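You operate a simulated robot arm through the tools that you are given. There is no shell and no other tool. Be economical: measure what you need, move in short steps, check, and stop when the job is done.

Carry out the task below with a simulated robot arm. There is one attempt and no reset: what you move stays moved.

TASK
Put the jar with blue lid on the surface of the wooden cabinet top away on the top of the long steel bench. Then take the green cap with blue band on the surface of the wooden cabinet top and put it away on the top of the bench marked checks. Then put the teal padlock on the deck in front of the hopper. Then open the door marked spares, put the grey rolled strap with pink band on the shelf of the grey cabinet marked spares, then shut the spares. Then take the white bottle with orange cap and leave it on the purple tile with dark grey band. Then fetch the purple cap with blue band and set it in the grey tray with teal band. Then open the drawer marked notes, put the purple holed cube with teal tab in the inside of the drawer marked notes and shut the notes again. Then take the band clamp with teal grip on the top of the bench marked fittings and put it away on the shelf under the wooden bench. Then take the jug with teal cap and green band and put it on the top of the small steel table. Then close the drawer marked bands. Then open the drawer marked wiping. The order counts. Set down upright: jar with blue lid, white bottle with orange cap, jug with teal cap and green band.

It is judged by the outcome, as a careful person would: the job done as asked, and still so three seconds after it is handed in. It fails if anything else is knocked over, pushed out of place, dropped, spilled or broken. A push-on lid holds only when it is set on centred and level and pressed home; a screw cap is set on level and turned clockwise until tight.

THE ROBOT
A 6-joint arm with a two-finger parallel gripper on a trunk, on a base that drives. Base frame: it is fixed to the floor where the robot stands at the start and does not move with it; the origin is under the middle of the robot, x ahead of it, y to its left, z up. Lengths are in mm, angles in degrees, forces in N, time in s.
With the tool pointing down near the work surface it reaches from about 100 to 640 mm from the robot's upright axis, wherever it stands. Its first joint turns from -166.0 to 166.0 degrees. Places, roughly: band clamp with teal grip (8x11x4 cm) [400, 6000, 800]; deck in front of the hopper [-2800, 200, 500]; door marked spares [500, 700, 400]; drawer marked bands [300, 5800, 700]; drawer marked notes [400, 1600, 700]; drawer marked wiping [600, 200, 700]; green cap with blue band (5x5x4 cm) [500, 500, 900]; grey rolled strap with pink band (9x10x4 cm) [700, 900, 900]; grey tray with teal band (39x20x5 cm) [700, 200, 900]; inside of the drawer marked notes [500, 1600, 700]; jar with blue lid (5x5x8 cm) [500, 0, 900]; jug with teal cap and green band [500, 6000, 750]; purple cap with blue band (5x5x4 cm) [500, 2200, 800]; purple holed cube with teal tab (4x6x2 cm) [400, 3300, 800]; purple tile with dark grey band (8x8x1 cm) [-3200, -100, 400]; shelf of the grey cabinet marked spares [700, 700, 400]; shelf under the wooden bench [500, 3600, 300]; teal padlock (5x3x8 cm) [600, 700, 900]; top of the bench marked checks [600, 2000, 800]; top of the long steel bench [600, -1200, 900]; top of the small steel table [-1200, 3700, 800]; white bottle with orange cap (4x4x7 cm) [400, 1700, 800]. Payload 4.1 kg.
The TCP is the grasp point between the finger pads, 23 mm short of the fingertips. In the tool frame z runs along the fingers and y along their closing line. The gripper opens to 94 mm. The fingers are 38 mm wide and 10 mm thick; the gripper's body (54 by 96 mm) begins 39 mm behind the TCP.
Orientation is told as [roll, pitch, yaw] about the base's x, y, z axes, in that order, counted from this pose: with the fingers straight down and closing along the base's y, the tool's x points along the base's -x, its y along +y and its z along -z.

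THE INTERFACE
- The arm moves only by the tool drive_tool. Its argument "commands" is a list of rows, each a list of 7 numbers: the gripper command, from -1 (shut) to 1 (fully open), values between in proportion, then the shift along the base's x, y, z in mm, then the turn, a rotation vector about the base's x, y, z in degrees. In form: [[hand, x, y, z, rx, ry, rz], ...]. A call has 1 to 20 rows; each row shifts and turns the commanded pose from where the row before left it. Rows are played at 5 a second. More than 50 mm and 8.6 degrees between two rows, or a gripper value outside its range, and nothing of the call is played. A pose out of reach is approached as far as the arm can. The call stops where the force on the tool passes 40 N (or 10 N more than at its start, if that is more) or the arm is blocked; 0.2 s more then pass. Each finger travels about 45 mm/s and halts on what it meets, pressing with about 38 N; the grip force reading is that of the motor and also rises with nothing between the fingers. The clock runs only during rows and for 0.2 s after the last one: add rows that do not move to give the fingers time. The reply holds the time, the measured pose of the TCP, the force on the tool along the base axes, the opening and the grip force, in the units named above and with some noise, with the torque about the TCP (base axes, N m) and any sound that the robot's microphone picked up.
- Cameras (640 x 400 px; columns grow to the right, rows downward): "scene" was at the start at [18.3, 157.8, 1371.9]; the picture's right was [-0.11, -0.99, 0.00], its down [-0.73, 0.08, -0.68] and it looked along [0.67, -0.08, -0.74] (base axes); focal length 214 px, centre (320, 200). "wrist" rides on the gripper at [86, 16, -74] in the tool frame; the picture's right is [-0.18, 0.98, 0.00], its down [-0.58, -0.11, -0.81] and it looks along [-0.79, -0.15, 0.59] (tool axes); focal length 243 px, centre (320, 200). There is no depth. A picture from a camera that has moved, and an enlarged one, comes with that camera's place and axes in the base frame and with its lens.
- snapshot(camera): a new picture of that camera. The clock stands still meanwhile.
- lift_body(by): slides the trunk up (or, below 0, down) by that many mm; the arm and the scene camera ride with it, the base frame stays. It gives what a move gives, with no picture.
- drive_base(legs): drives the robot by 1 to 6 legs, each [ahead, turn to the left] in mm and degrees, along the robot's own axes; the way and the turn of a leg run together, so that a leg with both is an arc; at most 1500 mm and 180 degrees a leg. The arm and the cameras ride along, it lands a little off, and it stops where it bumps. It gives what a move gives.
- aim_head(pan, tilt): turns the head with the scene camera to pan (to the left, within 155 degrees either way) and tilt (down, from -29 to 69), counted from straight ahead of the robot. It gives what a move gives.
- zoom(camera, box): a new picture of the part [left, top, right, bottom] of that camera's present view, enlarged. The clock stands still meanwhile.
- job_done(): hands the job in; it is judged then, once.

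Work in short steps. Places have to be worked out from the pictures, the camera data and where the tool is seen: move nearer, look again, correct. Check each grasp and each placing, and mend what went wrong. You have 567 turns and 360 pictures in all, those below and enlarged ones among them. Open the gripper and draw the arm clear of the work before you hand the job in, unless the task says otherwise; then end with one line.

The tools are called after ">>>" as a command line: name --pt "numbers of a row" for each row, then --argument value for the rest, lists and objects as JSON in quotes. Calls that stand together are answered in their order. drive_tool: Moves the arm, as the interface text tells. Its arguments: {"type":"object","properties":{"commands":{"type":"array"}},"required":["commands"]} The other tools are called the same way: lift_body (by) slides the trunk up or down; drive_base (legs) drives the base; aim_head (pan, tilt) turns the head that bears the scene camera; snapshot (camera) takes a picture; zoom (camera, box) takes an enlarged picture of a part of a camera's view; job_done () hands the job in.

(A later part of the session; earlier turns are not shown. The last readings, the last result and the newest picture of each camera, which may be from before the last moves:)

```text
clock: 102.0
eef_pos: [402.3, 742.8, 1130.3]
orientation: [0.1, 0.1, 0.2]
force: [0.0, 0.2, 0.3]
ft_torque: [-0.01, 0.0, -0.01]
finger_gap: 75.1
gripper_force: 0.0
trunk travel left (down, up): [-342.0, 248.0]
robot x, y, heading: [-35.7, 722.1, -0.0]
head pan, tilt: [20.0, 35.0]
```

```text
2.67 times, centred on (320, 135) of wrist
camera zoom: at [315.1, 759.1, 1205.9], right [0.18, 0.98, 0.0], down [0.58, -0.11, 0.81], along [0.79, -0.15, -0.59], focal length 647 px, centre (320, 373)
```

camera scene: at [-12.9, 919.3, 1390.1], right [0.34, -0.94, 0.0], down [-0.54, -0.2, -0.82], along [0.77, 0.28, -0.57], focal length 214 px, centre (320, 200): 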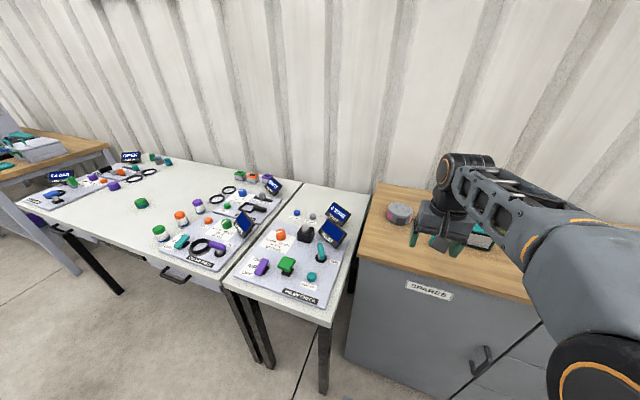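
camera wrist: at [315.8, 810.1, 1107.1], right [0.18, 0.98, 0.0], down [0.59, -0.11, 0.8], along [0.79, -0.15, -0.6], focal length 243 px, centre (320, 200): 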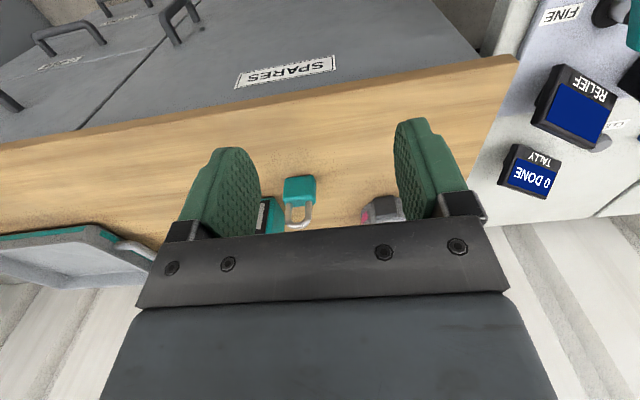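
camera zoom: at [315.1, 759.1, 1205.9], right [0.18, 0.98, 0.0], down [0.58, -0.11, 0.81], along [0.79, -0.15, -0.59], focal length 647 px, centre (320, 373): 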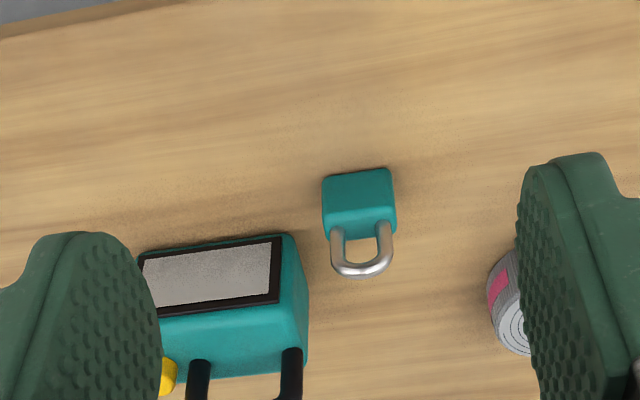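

Padlock stands at about (558, 736), wide side along y. Move above with reduced opening.

>>> drive_tool --pt "0.35 45 -2 -20 0 0 0" --pt "0.35 45 -2 -20 0 0 0" --pt "0.35 45 -2 -20 0 0 0" --pt "0.35 18 0 -40 0 0 0"

>>> snapshot --camera "wrist"

```text
clock: 103.0
eef_pos: [557.0, 740.0, 1029.4]
orientation: [0.1, 0.1, 0.0]
force: [-0.1, -0.5, -0.2]
ft_torque: [-0.01, -0.03, -0.01]
finger_gap: 63.5
gripper_force: 0.1
trunk travel left (down, up): [-342.0, 248.0]
robot x, y, heading: [-36.8, 720.2, -0.1]
head pan, tilt: [20.0, 35.0]
```

```text
323 pictures are left
camera wrist: at [469.4, 755.4, 1104.5], right [0.18, 0.98, 0.0], down [0.58, -0.11, 0.8], along [0.79, -0.15, -0.59], focal length 243 px, centre (320, 200)
```

wrist: 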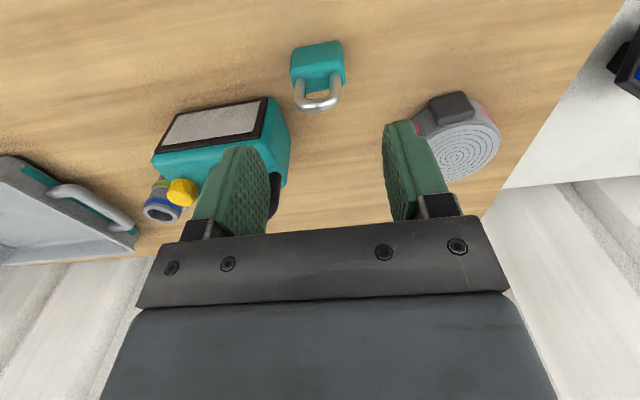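

Padlock centre about (563, 737). Descend to z≈930 and grip.

>>> drive_tool --pt "0.35 6 -3 -40 0 0 0" --pt "0.35 0 0 -35 0 0 0"

>>> snapshot --camera "wrist"

```text
clock: 103.6
eef_pos: [562.5, 735.1, 954.2]
orientation: [0.1, 0.1, 0.1]
force: [0.2, -0.4, -0.9]
ft_torque: [-0.02, 0.02, 0.01]
finger_gap: 63.4
gripper_force: 0.1
trunk travel left (down, up): [-342.0, 248.0]
robot x, y, heading: [-31.0, 723.0, -0.1]
head pan, tilt: [20.0, 35.0]
```

```text
322 pictures are left
camera wrist: at [475.4, 751.4, 1029.9], right [0.18, 0.98, 0.0], down [0.58, -0.11, 0.81], along [0.79, -0.15, -0.59], focal length 243 px, centre (320, 200)
```

wrist: 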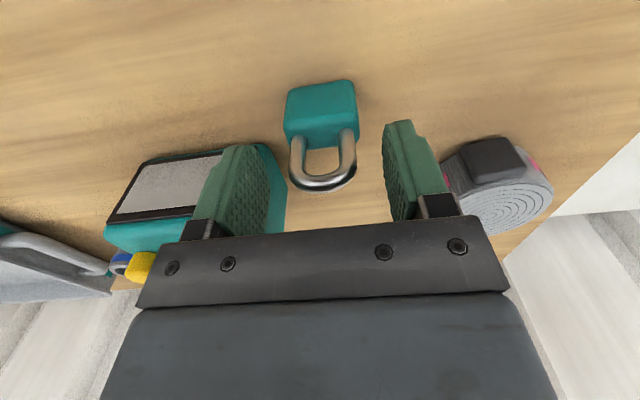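

Aligned. Lower to 926 and close.

>>> drive_tool --pt "0.35 0 0 -18 0 0 0" --pt "0.35 0 0 -10 0 0 0" --pt "-1 0 0 0 0 0 0" --pt "-1 0 0 0 0 0 0" --pt "-1 0 0 0 0 0 0" --pt "-1 0 0 0 0 0 0"

>>> snapshot --camera "wrist"

```text
clock: 105.0
eef_pos: [561.9, 734.3, 928.5]
orientation: [0.1, 0.0, 0.0]
force: [0.0, 0.0, -0.7]
ft_torque: [0.05, 0.0, -0.01]
finger_gap: 41.1
gripper_force: 37.9
trunk travel left (down, up): [-342.0, 248.0]
robot x, y, heading: [-33.6, 722.6, 0.2]
head pan, tilt: [20.0, 35.0]
```

```text
321 pictures are left
camera wrist: at [474.7, 751.2, 1003.9], right [0.18, 0.98, 0.0], down [0.58, -0.11, 0.8], along [0.79, -0.15, -0.59], focal length 243 px, centre (320, 200)
```

wrist: 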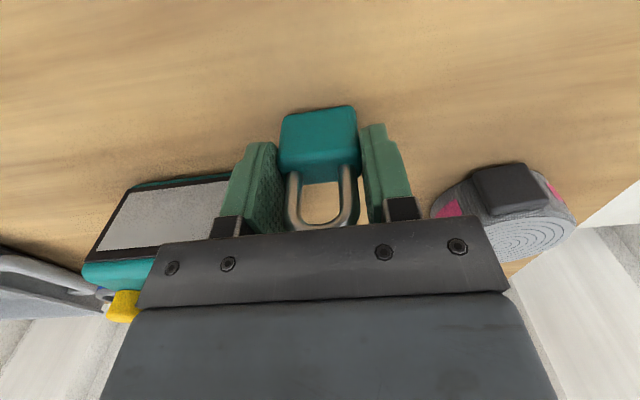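

Padlock gripped. Lift, retract, back away, and look back toward the hopper area.

>>> drive_tool --pt "-1 0 0 35 0 0 0" --pt "-1 0 0 45 0 0 0" --pt "-1 0 0 45 0 0 0" --pt "-1 -40 0 25 0 0 0" --pt "-1 -48 0 0 0 0 0" --pt "-1 -48 0 0 0 0 0" --pt "-1 -48 0 0 0 0 0" --pt "-1 -48 0 0 0 0 0"

>>> drive_base --legs '[[-500, 0], [0, 180]]'

>>> aim_head --pan 10 --tilt 25

>>> snapshot --camera "scene"

>>> snapshot --camera "wrist"

```text
clock: 106.8
eef_pos: [330.1, 734.8, 1080.8]
orientation: [0.1, 0.1, 0.1]
force: [1.1, -0.7, -1.4]
ft_torque: [-0.01, 0.06, 0.04]
finger_gap: 41.0
gripper_force: 38.0
trunk travel left (down, up): [-342.0, 248.0]
robot x, y, heading: [-35.0, 723.5, -0.0]
head pan, tilt: [20.0, 35.0]
```

```text
clock: 117.2
eef_pos: [-900.5, 694.0, 1081.0]
orientation: [0.2, 0.2, -177.4]
force: [0.6, -0.2, -1.2]
ft_torque: [-0.01, 0.05, -0.03]
finger_gap: 41.4
gripper_force: 38.1
trunk travel left (down, up): [-342.0, 248.0]
robot x, y, heading: [-539.2, 722.7, -177.3]
head pan, tilt: [20.0, 35.0]
```

```text
clock: 117.9
eef_pos: [-899.8, 694.2, 1080.4]
orientation: [0.1, 0.1, -177.2]
force: [0.4, -0.6, -0.9]
ft_torque: [0.01, 0.01, -0.05]
finger_gap: 41.4
gripper_force: 38.0
trunk travel left (down, up): [-342.0, 248.0]
robot x, y, heading: [-538.0, 723.3, -177.5]
head pan, tilt: [10.0, 25.0]
```

```text
320 pictures are left
camera scene: at [-559.7, 540.5, 1405.8], right [-0.22, 0.98, 0.0], down [0.41, 0.09, -0.91], along [-0.88, -0.2, -0.42], focal length 214 px, centre (320, 200)
```

scene: 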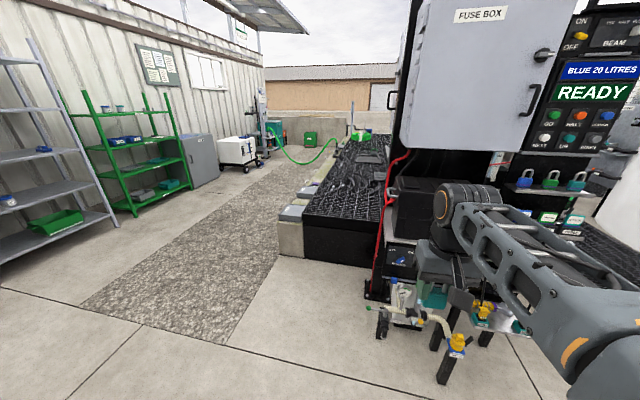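

```text
319 pictures are left
camera wrist: at [-814.3, 682.6, 1155.7], right [-0.14, -0.99, 0.0], down [-0.59, 0.08, 0.8], along [-0.8, 0.11, -0.59], focal length 243 px, centre (320, 200)
```

wrist: 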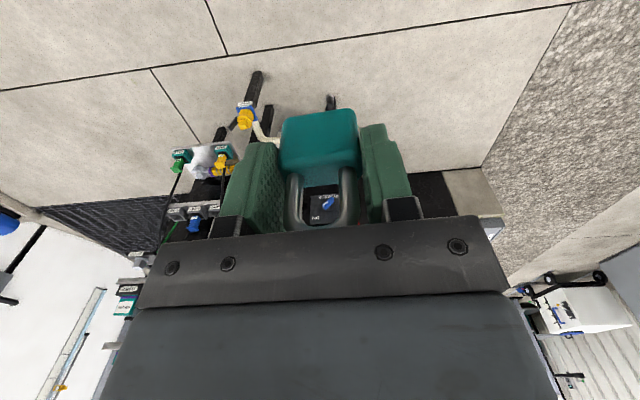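

The deck appears to be the black grating beyond the machine. Zoom in on it.

>>> zoom --camera "scene" --box '[240, 90, 440, 215]'

>>> zoom --camera "scene" --box '[360, 180, 640, 355]'

```text
3.20 times, centred on (340, 152) of scene
camera zoom: at [-559.7, 540.5, 1405.8], right [-0.22, 0.98, 0.0], down [0.41, 0.09, -0.91], along [-0.88, -0.2, -0.42], focal length 686 px, centre (256, 352)
```

zoom: 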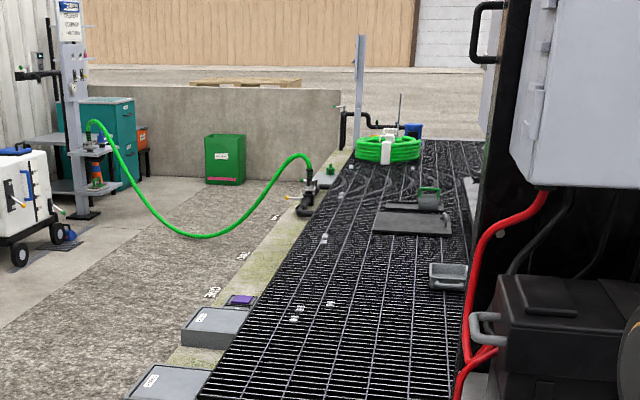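

```text
2.29 times, centred on (500, 268) of scene
camera zoom: at [-559.7, 540.5, 1405.8], right [-0.22, 0.98, 0.0], down [0.41, 0.09, -0.91], along [-0.88, -0.2, -0.42], focal length 490 px, centre (-91, 46)
```

zoom: 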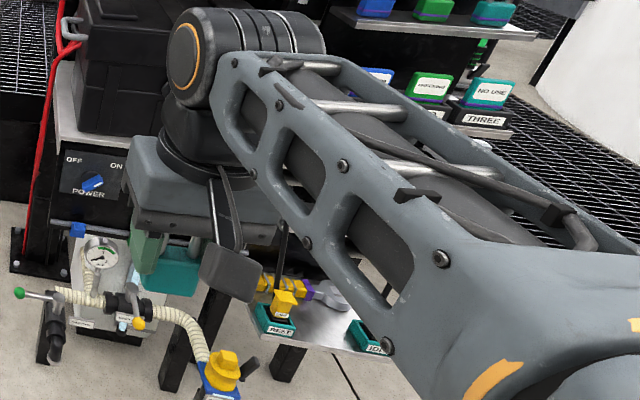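

The purple tile sits on a curb near (-3155, -118) and the deck grating is beside it. I'll drive round to the gravel lane and look from closer.

>>> drive_base --legs '[[0, 87.5], [1330, 0], [0, -90], [1000, 0]]'

>>> aim_head --pan -10 --tilt 25

>>> snapshot --camera "scene"

```text
clock: 136.7
eef_pos: [-1875.0, -670.9, 1080.9]
orientation: [0.2, 0.1, -177.0]
force: [-0.4, 0.1, -0.7]
ft_torque: [0.0, -0.02, 0.0]
finger_gap: 41.3
gripper_force: 38.4
trunk travel left (down, up): [-342.0, 248.0]
robot x, y, heading: [-1511.3, -638.6, -177.1]
head pan, tilt: [10.0, 25.0]
```

```text
clock: 137.6
eef_pos: [-1874.8, -671.6, 1080.7]
orientation: [0.2, 0.1, -177.1]
force: [0.0, -0.5, -1.1]
ft_torque: [-0.01, 0.01, -0.01]
finger_gap: 41.2
gripper_force: 39.2
trunk travel left (down, up): [-342.0, 248.0]
robot x, y, heading: [-1509.5, -637.7, -177.1]
head pan, tilt: [-10.0, 25.0]
```

```text
316 pictures are left
camera scene: at [-1535.1, -792.1, 1405.9], right [0.12, 0.99, 0.0], down [0.42, -0.05, -0.91], along [-0.9, 0.11, -0.42], focal length 214 px, centre (320, 200)
```

scene: 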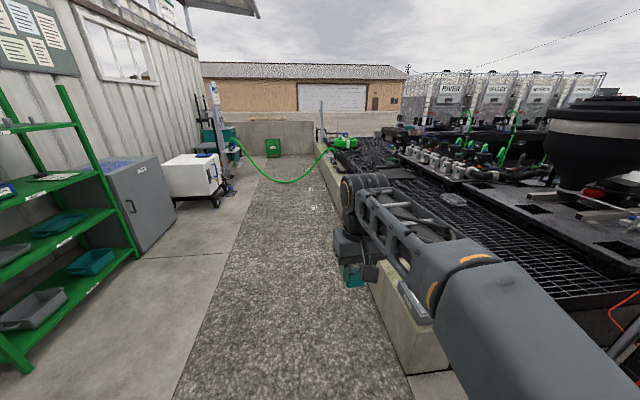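

The hopper is the dark cone on the right; the grating in front of it is the deck. Drive on to x≈-2700 and look right.

>>> drive_base --legs '[[0, -3], [1150, 0]]'

>>> aim_head --pan -70 --tilt 35

>>> snapshot --camera "scene"

```text
clock: 143.9
eef_pos: [-3037.6, -656.0, 1081.4]
orientation: [0.1, 0.1, -179.8]
force: [0.5, 0.0, -1.4]
ft_torque: [0.03, 0.0, -0.03]
finger_gap: 41.4
gripper_force: 37.9
trunk travel left (down, up): [-342.0, 248.0]
robot x, y, heading: [-2671.6, -640.3, -179.8]
head pan, tilt: [-10.0, 25.0]
```

```text
clock: 145.2
eef_pos: [-3038.6, -656.1, 1081.5]
orientation: [0.0, 0.2, -179.7]
force: [-0.3, 0.0, -1.0]
ft_torque: [0.01, 0.02, -0.02]
finger_gap: 41.4
gripper_force: 37.9
trunk travel left (down, up): [-342.0, 248.0]
robot x, y, heading: [-2675.4, -639.5, -180.0]
head pan, tilt: [-70.0, 35.0]
```

```text
315 pictures are left
camera scene: at [-2644.2, -725.4, 1390.2], right [0.94, 0.35, 0.0], down [0.2, -0.54, -0.82], along [-0.28, 0.77, -0.57], focal length 214 px, centre (320, 200)
```

scene: 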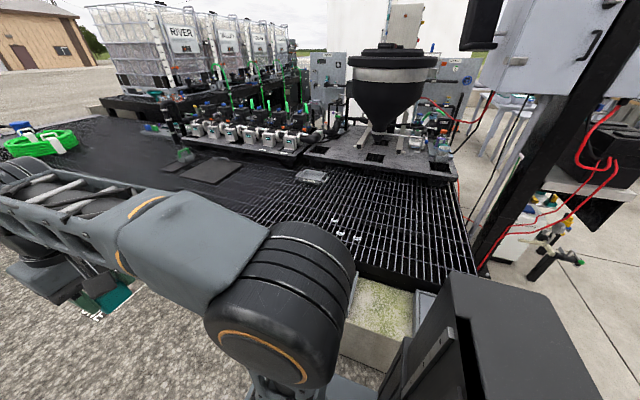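

The hopper is the dark funnel near (-2620, 1270); the grating in front starts at y≈20. I shift the base sideways closer to the curb, parallel to it.

>>> drive_base --legs '[[0, -30], [300, 0], [0, 30], [-260, 0]]'

>>> aim_head --pan -105 --tilt 50

>>> snapshot --camera "scene"

```text
clock: 148.4
eef_pos: [-3160.3, -366.8, 1082.3]
orientation: [0.1, 0.0, 146.7]
force: [-0.9, -0.7, -1.8]
ft_torque: [0.03, -0.03, -0.02]
finger_gap: 41.3
gripper_force: 37.9
trunk travel left (down, up): [-342.0, 248.0]
robot x, y, heading: [-2856.8, -567.6, 144.5]
head pan, tilt: [-70.0, 35.0]
stopped in leg 2: the robot was blocked; the commanded pose is now the measured one
```

```text
clock: 149.4
eef_pos: [-3159.8, -367.4, 1081.3]
orientation: [0.2, 0.0, 146.7]
force: [-0.6, 0.0, -2.0]
ft_torque: [0.01, 0.03, 0.01]
finger_gap: 41.1
gripper_force: 38.2
trunk travel left (down, up): [-342.0, 248.0]
robot x, y, heading: [-2852.9, -570.7, 144.1]
head pan, tilt: [-105.0, 50.0]
```

```text
314 pictures are left
camera scene: at [-2845.0, -690.6, 1368.4], right [0.64, -0.77, 0.0], down [-0.59, -0.49, -0.64], along [0.5, 0.41, -0.77], focal length 214 px, centre (320, 200)
```

scene: 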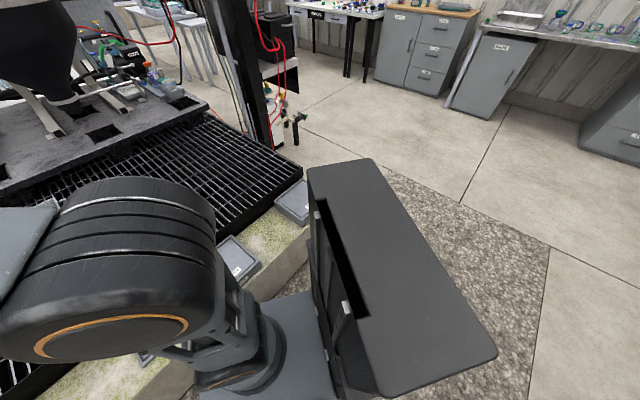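

The corner touched the curb at y=-240 as reckoned (base half-size ~290×205). I back off and sidestep at a shallower angle.

>>> drive_base --legs '[[-25, 0], [0, 28], [430, 0], [0, 8], [-620, 0]]'

>>> snapshot --camera "wrist"

```text
clock: 157.5
eef_pos: [-2999.0, -540.3, 1080.8]
orientation: [0.2, 0.0, -177.2]
force: [0.4, 0.2, -1.5]
ft_torque: [0.01, 0.01, 0.01]
finger_gap: 41.1
gripper_force: 37.7
trunk travel left (down, up): [-342.0, 248.0]
robot x, y, heading: [-2635.1, -523.9, -179.9]
head pan, tilt: [-105.0, 50.0]
```

```text
313 pictures are left
camera wrist: at [-2912.1, -551.2, 1156.2], right [-0.13, -0.99, 0.0], down [-0.59, 0.08, 0.81], along [-0.8, 0.11, -0.59], focal length 243 px, centre (320, 200)
```

wrist: 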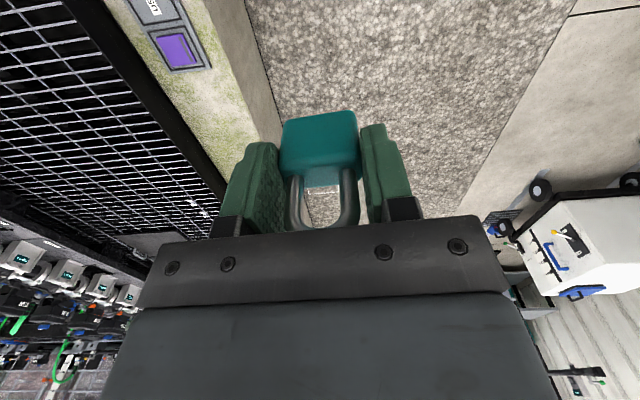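

Base is parallel at (-2635, -524). Swing the arm to the right toward the deck in an arc, then view.

>>> drive_tool --pt "-1 0.9 45.1 0 0 0 -7.14" --pt "-1 6.4 44.6 0 0 0 -7.14" --pt "-1 11.8 43.5 0 0 0 -7.14" --pt "-1 17.4 42.3 0 0 0 -7.14" --pt "-1 22.3 39.2 0 0 0 -7.14" --pt "-1 26.9 36.1 0 0 0 -7.14" --pt "-1 31.2 32.6 0 0 0 -7.14" --pt "-1 34.9 28.5 0 0 0 -7.14" --pt "-1 38.2 23.9 0 0 0 -7.14" --pt "-1 40.9 19 0 0 0 -7.14" --pt "-1 43.5 14 0 0 0 -7.14" --pt "-1 44.3 8.3 0 0 0 -7.14" --pt "-1 45 2.8 0 0 0 -7.14"

>>> lift_body --by -300

>>> snapshot --camera "wrist"

>>> aim_head --pan -75 --tilt 40

>>> snapshot --camera "scene"

```text
clock: 160.3
eef_pos: [-2635.9, -162.7, 1081.1]
orientation: [0.1, 0.0, 89.9]
force: [-1.1, 0.1, -0.7]
ft_torque: [0.01, -0.01, -0.01]
finger_gap: 41.1
gripper_force: 38.1
trunk travel left (down, up): [-342.0, 248.0]
robot x, y, heading: [-2632.2, -523.0, -179.6]
head pan, tilt: [-105.0, 50.0]
```

```text
clock: 163.3
eef_pos: [-2635.9, -160.7, 781.8]
orientation: [0.1, 0.1, 90.1]
force: [-0.7, 0.9, -2.0]
ft_torque: [0.03, -0.04, -0.01]
finger_gap: 41.1
gripper_force: 37.9
trunk travel left (down, up): [-42.0, 548.0]
robot x, y, heading: [-2634.5, -520.9, -179.9]
head pan, tilt: [-105.0, 50.0]
```

```text
312 pictures are left
camera wrist: at [-2652.9, -247.4, 856.9], right [-0.98, 0.18, 0.0], down [0.11, 0.58, 0.81], along [0.15, 0.79, -0.59], focal length 243 px, centre (320, 200)
```

wrist: 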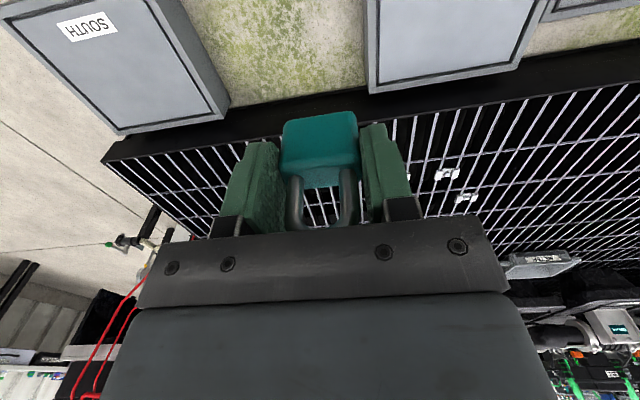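

```text
clock: 164.3
eef_pos: [-2636.0, -161.8, 781.1]
orientation: [0.2, 0.0, 90.0]
force: [0.4, -0.4, -0.8]
ft_torque: [0.01, -0.01, -0.02]
finger_gap: 41.3
gripper_force: 38.0
trunk travel left (down, up): [-42.0, 548.0]
robot x, y, heading: [-2636.7, -522.2, -179.3]
head pan, tilt: [-75.0, 40.0]
```

```text
311 pictures are left
camera scene: at [-2596.2, -606.6, 1082.6], right [0.96, 0.27, 0.0], down [0.17, -0.62, -0.77], along [-0.21, 0.74, -0.64], focal length 214 px, centre (320, 200)
```

scene: 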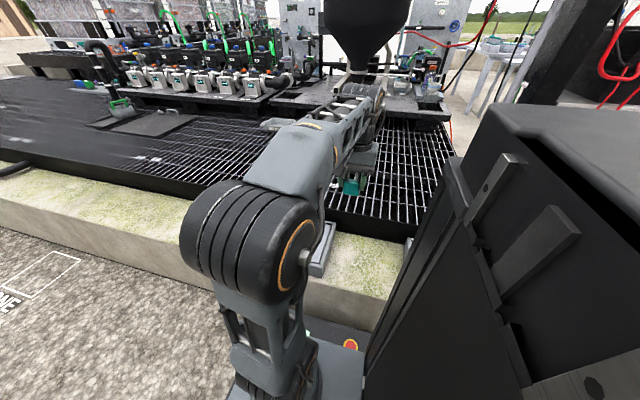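

The grating's bars matter for a standing padlock; I take an enlarged look.

>>> zoom --camera "wrist" --box '[380, 60, 640, 222]'

>>> zoom --camera "scene" --box '[300, 100, 480, 212]'

```text
2.46 times, centred on (510, 141) of wrist
camera zoom: at [-2652.9, -247.4, 856.9], right [-0.98, 0.18, 0.0], down [0.11, 0.58, 0.81], along [0.15, 0.79, -0.59], focal length 597 px, centre (-148, 345)
```

zoom: 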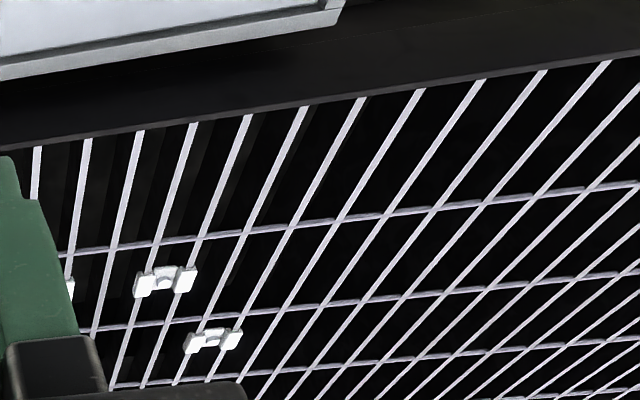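

```text
3.56 times, centred on (390, 156) of scene
camera zoom: at [-2596.2, -606.6, 1082.6], right [0.96, 0.27, 0.0], down [0.17, -0.62, -0.77], along [-0.21, 0.74, -0.64], focal length 763 px, centre (71, 356)
```

zoom: 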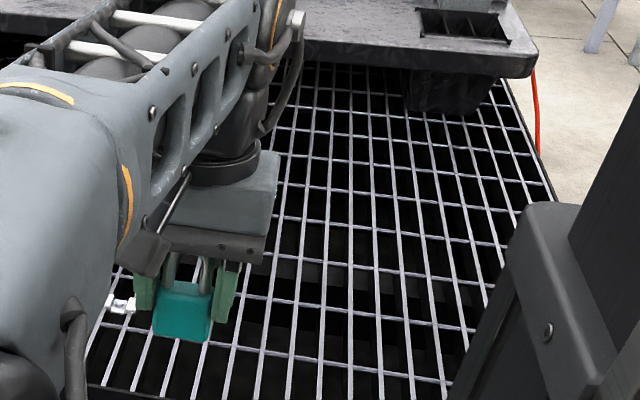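

The grating is a real lattice (bars ~36 mm apart, cross bars ~100 mm), so I'll set the padlock across two bars, slightly turned. First get a little closer to the deck centre.

>>> drive_base --legs '[[0, -6], [390, 0], [0, 6], [-280, 0]]'

>>> snapshot --camera "wrist"

```text
clock: 169.4
eef_pos: [-2747.0, -120.8, 783.5]
orientation: [0.0, 0.0, 89.9]
force: [-0.5, 0.3, -1.0]
ft_torque: [0.02, -0.03, -0.03]
finger_gap: 41.3
gripper_force: 38.1
trunk travel left (down, up): [-42.0, 548.0]
robot x, y, heading: [-2746.8, -501.3, -174.3]
head pan, tilt: [-75.0, 40.0]
```

```text
308 pictures are left
camera wrist: at [-2764.4, -206.7, 856.9], right [-0.98, 0.19, 0.0], down [0.11, 0.58, 0.81], along [0.15, 0.79, -0.59], focal length 243 px, centre (320, 200)
```

wrist: 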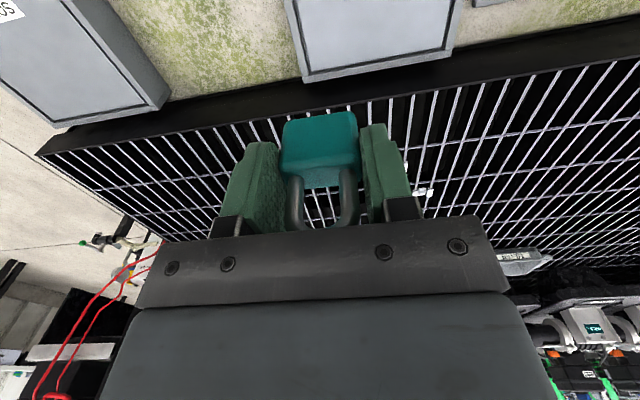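

Heading reading looks odd; re-read with a null move.

>>> drive_tool --pt "-1 0 0 0 0 0 0"

>>> snapshot --camera "scene"

```text
clock: 169.8
eef_pos: [-2747.4, -121.4, 781.7]
orientation: [0.1, -0.1, 89.8]
force: [-0.9, -0.6, -1.1]
ft_torque: [0.0, -0.01, 0.0]
finger_gap: 41.1
gripper_force: 38.0
trunk travel left (down, up): [-42.0, 548.0]
robot x, y, heading: [-2748.0, -496.4, -174.4]
head pan, tilt: [-75.0, 40.0]
```

```text
307 pictures are left
camera scene: at [-2701.4, -578.2, 1082.6], right [0.94, 0.35, 0.0], down [0.23, -0.6, -0.77], along [-0.27, 0.72, -0.64], focal length 214 px, centre (320, 200)
```

scene: 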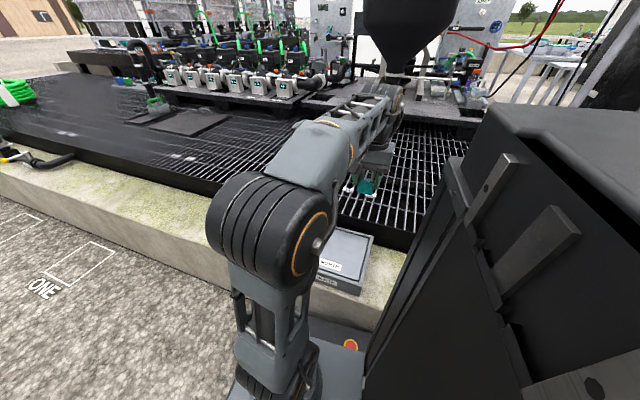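

Extend over the deck to y≈80 and lower to z≈620 to see bars near the padlock.

>>> drive_tool --pt "-1 0 40 -25 0 0 0" --pt "-1 0 40 -25 0 0 0" --pt "-1 0 40 -25 0 0 0" --pt "-1 0 40 -25 0 0 0" --pt "-1 0 40 -25 0 0 0" --pt "-1 0 0 -35 0 0 0"

>>> snapshot --camera "wrist"

>>> zoom --camera "scene" --box '[300, 100, 480, 212]'

```text
clock: 171.2
eef_pos: [-2747.1, 78.9, 622.1]
orientation: [0.1, -0.1, 90.0]
force: [0.1, -0.4, -0.3]
ft_torque: [0.01, 0.03, 0.01]
finger_gap: 41.2
gripper_force: 37.8
trunk travel left (down, up): [-42.0, 548.0]
robot x, y, heading: [-2748.9, -499.1, -174.5]
head pan, tilt: [-75.0, 40.0]
```

```text
306 pictures are left
camera wrist: at [-2764.0, -6.9, 697.5], right [-0.98, 0.18, 0.0], down [0.11, 0.58, 0.81], along [0.15, 0.79, -0.59], focal length 243 px, centre (320, 200)
```

wrist: 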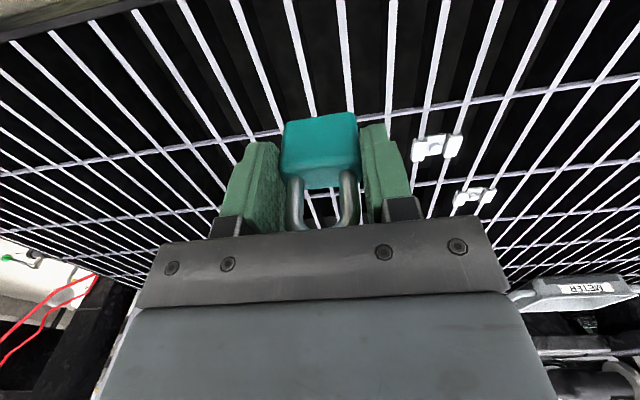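

```text
3.56 times, centred on (390, 156) of scene
camera zoom: at [-2701.2, -578.5, 1082.6], right [0.94, 0.35, 0.0], down [0.23, -0.6, -0.77], along [-0.27, 0.72, -0.64], focal length 763 px, centre (71, 356)
```

zoom: 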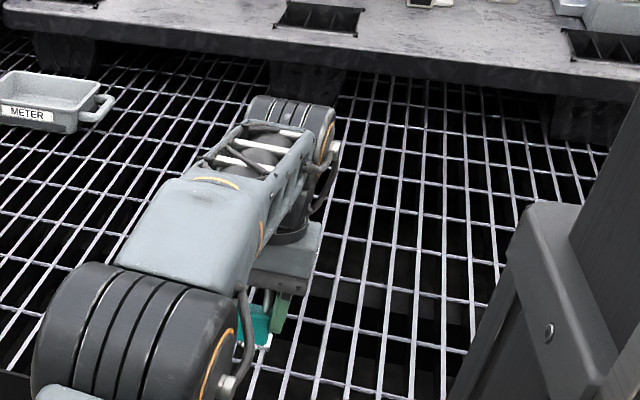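

Bars lie at x≈-2731 and -2768, so midpoint -2750 — nearly under the tool. Turn 20° for more overlap, shift, and lower toward contact.

>>> drive_tool --pt "-1 -2.5 10 -15 0 0 6.7" --pt "-1 0 10 -15 0 0 6.7" --pt "-1 0 5 -15 0 0 6.6" --pt "-1 0 0 -12 0 0 0"

>>> snapshot --camera "wrist"

```text
clock: 172.2
eef_pos: [-2749.0, 104.6, 563.8]
orientation: [0.1, 0.0, 110.0]
force: [-0.4, 0.0, -1.4]
ft_torque: [-0.01, 0.04, -0.02]
finger_gap: 41.2
gripper_force: 38.0
trunk travel left (down, up): [-42.0, 548.0]
robot x, y, heading: [-2748.1, -498.8, -174.5]
head pan, tilt: [-75.0, 40.0]
```

```text
304 pictures are left
camera wrist: at [-2736.0, 17.6, 639.1], right [-0.99, -0.16, 0.0], down [-0.1, 0.58, 0.81], along [-0.13, 0.79, -0.59], focal length 243 px, centre (320, 200)
```

wrist: 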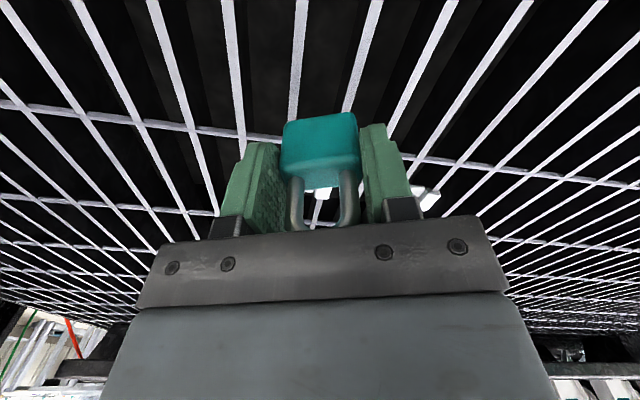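

Bars confirmed at -2733 and -2769; shift 2 mm and feel down.

>>> drive_tool --pt "-1 -2 0 -10 0 0 0" --pt "-1 0 0 -5 0 0 0" --pt "-1 0 0 -5 0 0 0" --pt "-1 0 0 -4 0 0 0" --pt "-1 0 0 -4 0 0 0" --pt "-1 0 0 -4 0 0 0"

>>> snapshot --camera "wrist"

```text
clock: 173.4
eef_pos: [-2751.5, 106.4, 545.6]
orientation: [-0.3, -0.7, 109.9]
force: [0.0, -1.2, 15.0]
ft_torque: [-0.24, 0.14, -0.02]
finger_gap: 41.2
gripper_force: 38.4
trunk travel left (down, up): [-42.0, 548.0]
robot x, y, heading: [-2748.9, -497.6, -174.5]
head pan, tilt: [-75.0, 40.0]
stopped in row 6: the force on the tool passed its limit at 45 N (the readings are from after the stop); the commanded pose is now the measured one
```

```text
303 pictures are left
camera wrist: at [-2738.3, 18.6, 619.3], right [-0.99, -0.16, 0.0], down [-0.1, 0.57, 0.81], along [-0.13, 0.8, -0.58], focal length 243 px, centre (320, 200)
```

wrist: 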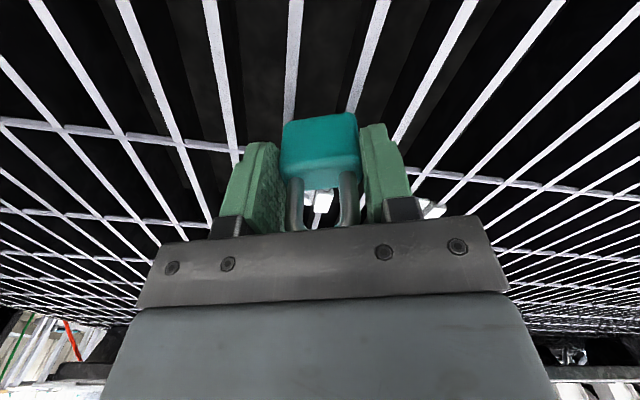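

Contact at deck z≈507, centred across two bars. Release gently and rise.

>>> drive_tool --pt "-1 0 0 1 0 0 0" --pt "0.1 0 0 0 0 0 0" --pt "0.1 0 0 0 0 0 0" --pt "0.1 0 0 0 0 0 0"

>>> snapshot --camera "wrist"

```text
clock: 174.4
eef_pos: [-2751.9, 105.9, 543.6]
orientation: [0.0, -0.4, 110.0]
force: [-0.6, 0.7, 0.3]
ft_torque: [0.02, 0.0, -0.01]
finger_gap: 51.4
gripper_force: 0.0
trunk travel left (down, up): [-42.0, 548.0]
robot x, y, heading: [-2747.1, -500.6, -174.6]
head pan, tilt: [-75.0, 40.0]
```

```text
302 pictures are left
camera wrist: at [-2738.5, 19.1, 617.6], right [-0.99, -0.16, 0.0], down [-0.1, 0.58, 0.81], along [-0.13, 0.8, -0.59], focal length 243 px, centre (320, 200)
```

wrist: 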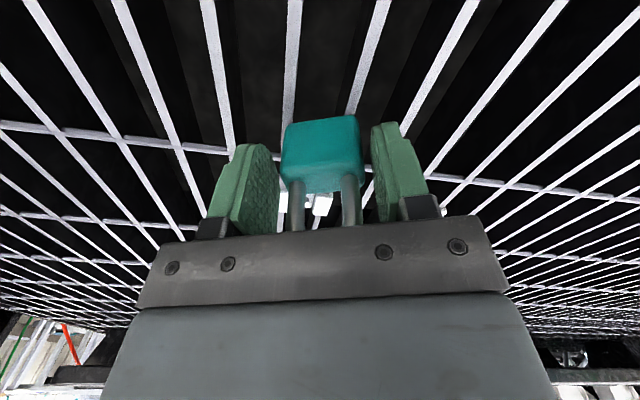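

Padlock stands by itself. Rise straight up and check.

>>> drive_tool --pt "0.1 0 0 20 0 0 0" --pt "0.1 0 0 40 0 0 0" --pt "0.1 0 0 45 0 0 0" --pt "0.1 0 0 45 0 0 0"

>>> snapshot --camera "wrist"

```text
clock: 175.4
eef_pos: [-2751.1, 99.4, 677.6]
orientation: [-0.1, -0.4, 110.0]
force: [-0.8, 0.4, -0.5]
ft_torque: [-0.01, -0.01, 0.02]
finger_gap: 51.7
gripper_force: 0.0
out of reach, approached as far as the arm can: row 4
trunk travel left (down, up): [-42.0, 548.0]
robot x, y, heading: [-2748.9, -498.3, -174.8]
head pan, tilt: [-75.0, 40.0]
```

```text
301 pictures are left
camera wrist: at [-2737.6, 12.8, 752.3], right [-0.99, -0.16, 0.0], down [-0.1, 0.58, 0.81], along [-0.13, 0.8, -0.59], focal length 243 px, centre (320, 200)
```

wrist: 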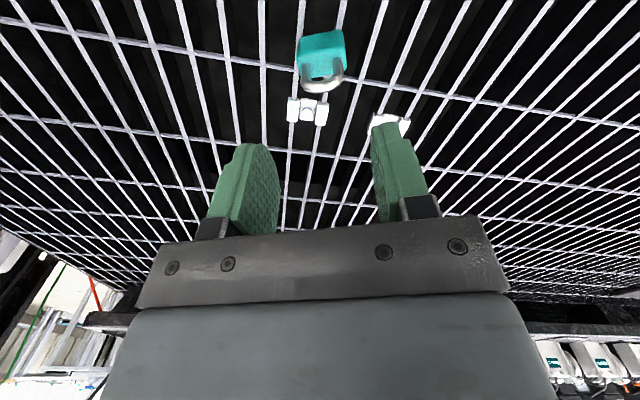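

Padlock stands well on the deck. Retract, raise the trunk, and swing the arm ahead again.

>>> drive_tool --pt "0.1 0 -46 0 0 0 0" --pt "0.1 0 -46 0 0 0 0" --pt "0.1 0 -46 0 0 0 0" --pt "0.1 0 -46 0 0 0 0" --pt "0.1 0 -46 0 0 0.4 0"

>>> lift_body --by 300

>>> drive_tool --pt "0.6 -45 -2.8 0 0 0 5.8" --pt "0.6 -44.3 -8.3 0 0 0 5.8" --pt "0.6 -43.5 -14 0 0 0 5.8" --pt "0.6 -40.9 -19 0 0 0 5.8" --pt "0.6 -38.2 -23.9 0 0 0 5.8" --pt "0.6 -34.9 -28.5 0 0 0 5.8" --pt "0.6 -31.2 -32.6 0 0 0 5.8" --pt "0.6 -26.9 -36.1 0 0 0 5.8" --pt "0.6 -22.3 -39.2 0 0 0 5.8" --pt "0.6 -17.4 -42.3 0 0 0 5.8" --pt "0.6 -11.8 -43.5 0 0 0 5.8" --pt "0.6 -6.4 -44.6 0 0 0 5.8" --pt "0.6 -0.9 -45.1 0 0 0 5.8"

```text
clock: 176.6
eef_pos: [-2750.7, -132.0, 682.4]
orientation: [0.3, -0.7, 109.9]
force: [-0.5, 0.6, 0.2]
ft_torque: [-0.02, 0.0, -0.01]
finger_gap: 51.6
gripper_force: 0.0
trunk travel left (down, up): [-42.0, 548.0]
robot x, y, heading: [-2746.8, -498.9, -174.7]
head pan, tilt: [-75.0, 40.0]
```

```text
clock: 179.6
eef_pos: [-2751.5, -132.5, 983.4]
orientation: [0.4, -0.4, 109.9]
force: [-0.2, 0.8, -0.6]
ft_torque: [0.0, 0.0, 0.0]
finger_gap: 51.7
gripper_force: 0.0
trunk travel left (down, up): [-342.0, 248.0]
robot x, y, heading: [-2746.9, -499.5, -174.6]
head pan, tilt: [-75.0, 40.0]
```

```text
clock: 182.4
eef_pos: [-3114.0, -512.0, 984.5]
orientation: [0.2, -0.4, -174.5]
force: [-0.5, 0.5, -0.2]
ft_torque: [-0.01, 0.01, 0.02]
finger_gap: 75.3
gripper_force: 0.2
trunk travel left (down, up): [-342.0, 248.0]
robot x, y, heading: [-2747.5, -495.7, -174.7]
head pan, tilt: [-75.0, 40.0]
```

Now drive back to the wooden cabinet for the spares door: leave the curb in a gentle arc, then return along the lane.

>>> drive_base --legs '[[700, 30], [0, 144], [1450, 0]]'

```text
clock: 199.1
eef_pos: [-1558.3, -814.0, 983.9]
orientation: [0.2, -0.3, -1.6]
force: [-0.4, 0.2, 0.2]
ft_torque: [0.01, 0.0, 0.0]
finger_gap: 75.0
gripper_force: 0.0
trunk travel left (down, up): [-342.0, 248.0]
robot x, y, heading: [-1922.3, -782.5, -1.4]
head pan, tilt: [-75.0, 40.0]
```

>>> drive_base --legs '[[700, 0], [0, 56], [1350, 0], [0, -56]]'

>>> aim_head --pan 20 --tilt 40

>>> snapshot --camera "scene"

```text
clock: 214.2
eef_pos: [-81.8, 281.2, 982.9]
orientation: [0.2, -0.4, -0.7]
force: [0.4, 0.4, -0.3]
ft_torque: [0.05, 0.01, -0.01]
finger_gap: 75.2
gripper_force: 0.0
trunk travel left (down, up): [-342.0, 248.0]
robot x, y, heading: [-449.7, 308.6, -0.6]
head pan, tilt: [-75.0, 40.0]
```

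```text
clock: 215.9
eef_pos: [-81.1, 281.0, 984.6]
orientation: [0.2, -0.5, -0.8]
force: [0.5, 0.0, -0.4]
ft_torque: [0.0, 0.01, -0.02]
finger_gap: 75.2
gripper_force: 0.1
trunk travel left (down, up): [-342.0, 248.0]
robot x, y, heading: [-446.4, 308.4, -0.6]
head pan, tilt: [20.0, 40.0]
```

```text
300 pictures are left
camera scene: at [-427.0, 502.1, 1382.6], right [0.33, -0.94, 0.0], down [-0.61, -0.21, -0.77], along [0.72, 0.25, -0.64], focal length 214 px, centre (320, 200)
```

scene: 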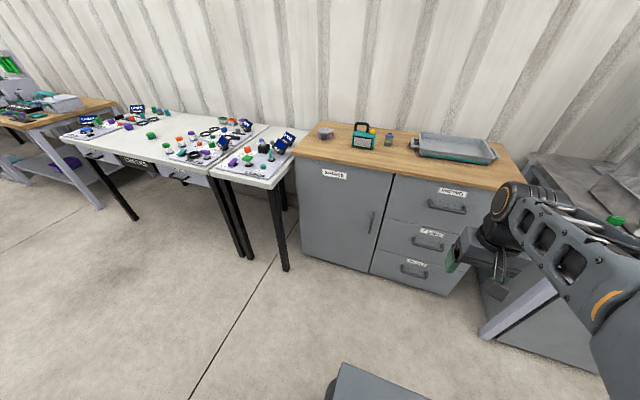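

Zoom on the spares door to measure handle and edges.

>>> zoom --camera "scene" --box '[280, 120, 440, 280]'

```text
2.50 times, centred on (360, 200) of scene
camera zoom: at [-427.0, 502.1, 1382.6], right [0.33, -0.94, 0.0], down [-0.61, -0.21, -0.77], along [0.72, 0.25, -0.64], focal length 536 px, centre (220, 200)
```

zoom: 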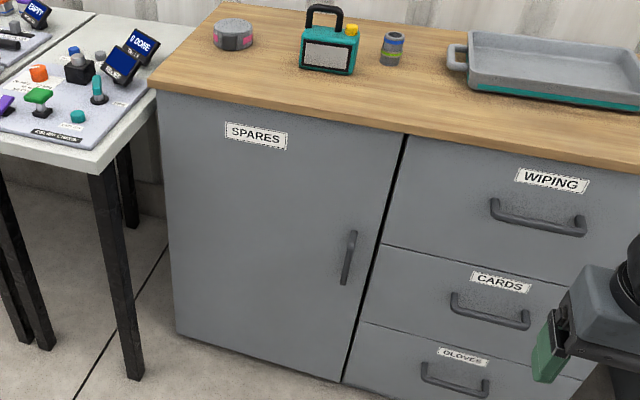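

Door: front plane x≈434, hinge at y≈931, handle bar at about (405, 505), z 482–635. I position the base right of the door's swing, lower the trunk, and turn the tool horizontal.

>>> drive_base --legs '[[190, 0]]'

>>> lift_body --by -250

>>> drive_tool --pt "0.2 5 10 0 0 -8 0" --pt "0.2 5 10 0 0 -8 0" --pt "0.2 5 10 0 0 -8 0" --pt "0.2 5 10 -10 0 -8 0" --pt "0.2 5 10 -10 0 -8 0" --pt "0.2 5 10 -10 0 -8 0" --pt "0.2 5 10 -10 0 -8 0" --pt "0.2 5 10 -10 0 -8 0" --pt "0.2 5 10 -10 0 -8 0" --pt "0.2 5 10 -10 0 -8 0" --pt "0.2 5 10 -10 0 -8 0" --pt "0.2 5 10 -10 0 -1.5 0"

>>> snapshot --camera "wrist"

>>> snapshot --camera "scene"

```text
clock: 217.5
eef_pos: [111.2, 279.5, 984.5]
orientation: [0.1, -0.5, -0.5]
force: [0.2, -0.1, 0.6]
ft_torque: [-0.02, 0.0, 0.02]
finger_gap: 75.1
gripper_force: 0.0
trunk travel left (down, up): [-342.0, 248.0]
robot x, y, heading: [-252.7, 307.5, -0.3]
head pan, tilt: [20.0, 40.0]
```

```text
clock: 220.1
eef_pos: [111.1, 279.5, 733.5]
orientation: [0.2, -0.5, -0.6]
force: [-0.6, 0.2, -0.4]
ft_torque: [0.03, 0.01, 0.0]
finger_gap: 75.1
gripper_force: 0.1
trunk travel left (down, up): [-92.0, 498.0]
robot x, y, heading: [-254.1, 301.3, -0.5]
head pan, tilt: [20.0, 40.0]
```

```text
clock: 222.7
eef_pos: [210.7, 389.1, 681.9]
orientation: [-0.7, -77.6, -2.6]
force: [0.2, -0.5, 0.2]
ft_torque: [-0.01, 0.01, 0.04]
finger_gap: 56.6
gripper_force: 0.1
out of reach, approached as far as the arm can: row 7, 8, 9, 10, 11
trunk travel left (down, up): [-92.0, 498.0]
robot x, y, heading: [-256.3, 307.5, -0.4]
head pan, tilt: [20.0, 40.0]
```

```text
298 pictures are left
camera wrist: at [119.8, 410.2, 613.4], right [0.1, 0.98, 0.18], down [-0.67, -0.07, 0.74], along [0.74, -0.19, 0.65], focal length 243 px, centre (320, 200)
```

wrist: 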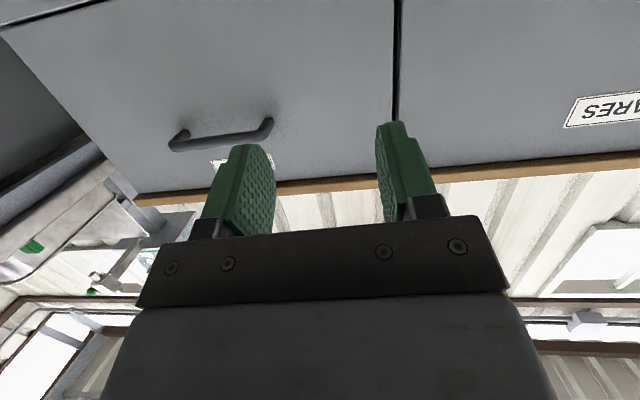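

```text
297 pictures are left
camera scene: at [-235.4, 500.4, 1132.6], right [0.33, -0.94, 0.0], down [-0.61, -0.22, -0.77], along [0.72, 0.26, -0.64], focal length 214 px, centre (320, 200)
```

scene: 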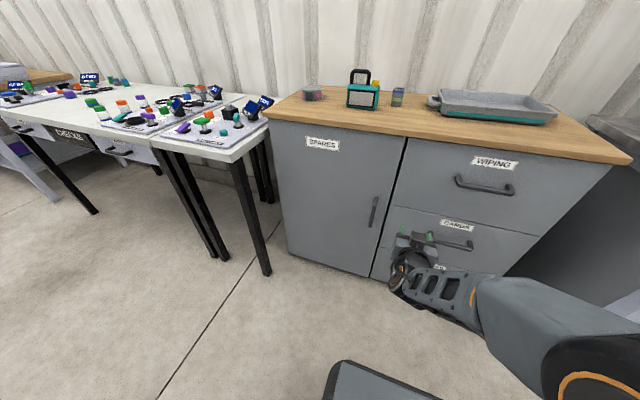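

The tool is nearly horizontal. Move forward to a pre-grasp in front of the handle at (335, 505, 560).

>>> drive_tool --pt "0.2 34 21 -17 0 0 0" --pt "0.2 34 21 -17 0 0 0" --pt "0.2 34 21 -17 0 0 0" --pt "0.2 34 21 -17 0 0 0" --pt "0.2 28 21 -16 0 0 0"

>>> snapshot --camera "wrist"

>>> zoom --camera "scene" --box '[280, 120, 480, 320]'

```text
clock: 223.8
eef_pos: [374.9, 493.0, 593.7]
orientation: [-0.9, -77.5, -2.4]
force: [-0.4, -0.3, 0.5]
ft_torque: [0.02, 0.01, 0.01]
finger_gap: 56.7
gripper_force: 0.0
trunk travel left (down, up): [-92.0, 498.0]
robot x, y, heading: [-260.9, 302.8, -0.3]
head pan, tilt: [20.0, 40.0]
```

```text
296 pictures are left
camera wrist: at [283.3, 515.3, 526.1], right [0.1, 0.98, 0.18], down [-0.67, -0.07, 0.74], along [0.74, -0.19, 0.65], focal length 243 px, centre (320, 200)
```

wrist: 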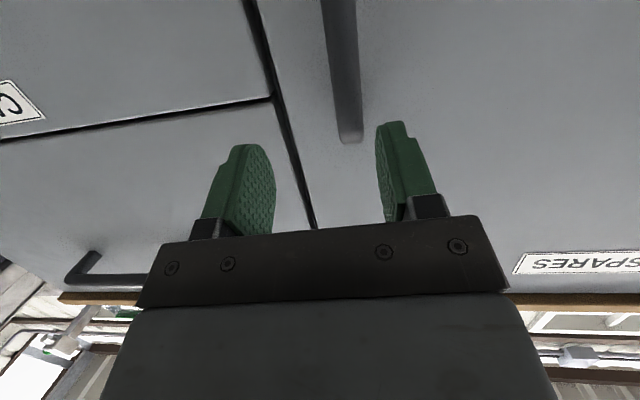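

```text
2.00 times, centred on (380, 220) of scene
camera zoom: at [-235.5, 500.4, 1132.6], right [0.33, -0.94, 0.0], down [-0.61, -0.22, -0.77], along [0.72, 0.26, -0.64], focal length 429 px, centre (200, 160)
```

zoom: 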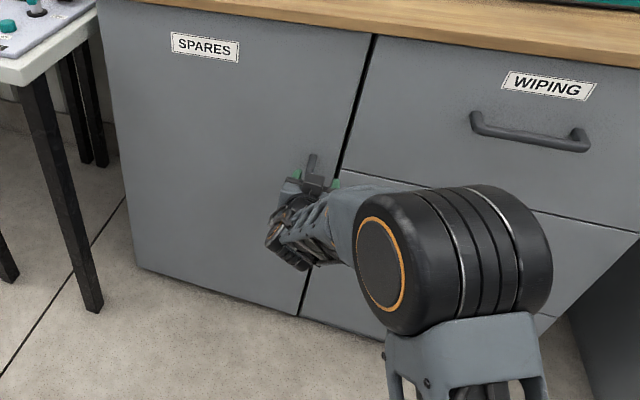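

The bar is at y≈509 with its top end near z≈595. Back slightly, lower to z≈545, align, then advance.

>>> drive_tool --pt "0.2 -25 8 -10 0 0 0" --pt "0.2 -5 8 -30 0 -6 0" --pt "0.2 0 0 -12 0 -6 2.4"

>>> snapshot --camera "wrist"

```text
clock: 224.7
eef_pos: [342.2, 509.1, 543.9]
orientation: [40.4, -89.4, -41.2]
force: [0.2, -0.3, 0.2]
ft_torque: [-0.01, 0.02, 0.02]
finger_gap: 56.4
gripper_force: 0.1
trunk travel left (down, up): [-92.0, 498.0]
robot x, y, heading: [-257.2, 305.6, -0.3]
head pan, tilt: [20.0, 40.0]
```

```text
294 pictures are left
camera wrist: at [267.1, 526.7, 458.6], right [0.02, 0.98, 0.19], down [-0.8, -0.1, 0.59], along [0.59, -0.16, 0.79], focal length 243 px, centre (320, 200)
```

wrist: 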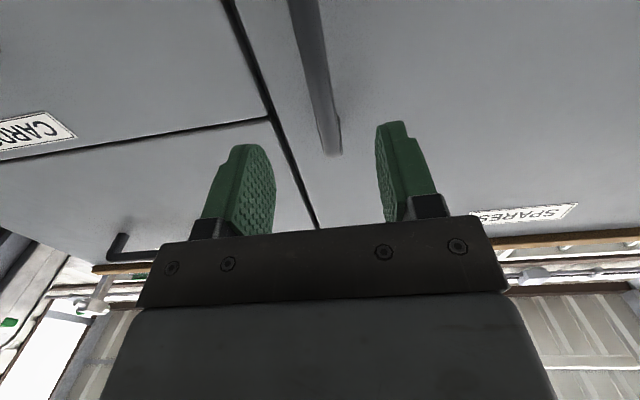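

Aligned with the bar at y≈510. Advance 58 mm and close.

>>> drive_tool --pt "0.2 25 1 0 0 0 0" --pt "0.2 20 0 0 0 0 0" --pt "0.2 12 0 0 0 0 0"

>>> snapshot --camera "wrist"

```text
clock: 225.4
eef_pos: [401.1, 509.1, 544.9]
orientation: [34.2, -89.4, -35.1]
force: [-0.4, -0.2, -0.4]
ft_torque: [-0.01, -0.01, 0.01]
finger_gap: 56.1
gripper_force: 0.0
trunk travel left (down, up): [-92.0, 498.0]
robot x, y, heading: [-258.2, 304.7, -0.6]
head pan, tilt: [20.0, 40.0]
```

```text
293 pictures are left
camera wrist: at [325.3, 527.6, 459.1], right [0.02, 0.98, 0.19], down [-0.8, -0.1, 0.59], along [0.6, -0.16, 0.79], focal length 243 px, centre (320, 200)
```

wrist: 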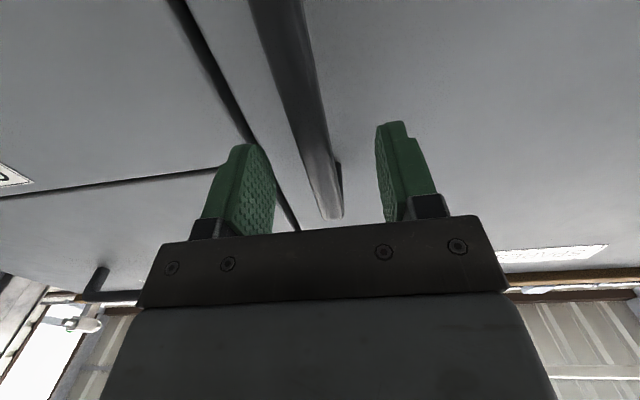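

The bar lies between the fingers. Close.

>>> drive_tool --pt "-1 0 0 0 0 0 0" --pt "-1 0 0 0 0 0 0" --pt "-1 0 0 0 0 0 0" --pt "-1 0 0 0 0 0 0" --pt "-1 0 0 0 0 0 0"

```text
clock: 226.7
eef_pos: [402.1, 508.4, 543.0]
orientation: [26.2, -89.5, -27.1]
force: [-0.3, -2.0, 1.0]
ft_torque: [-1.24, 0.02, -0.01]
finger_gap: 13.6
gripper_force: 45.0
trunk travel left (down, up): [-92.0, 498.0]
robot x, y, heading: [-255.1, 304.9, -0.7]
head pan, tilt: [20.0, 40.0]
```

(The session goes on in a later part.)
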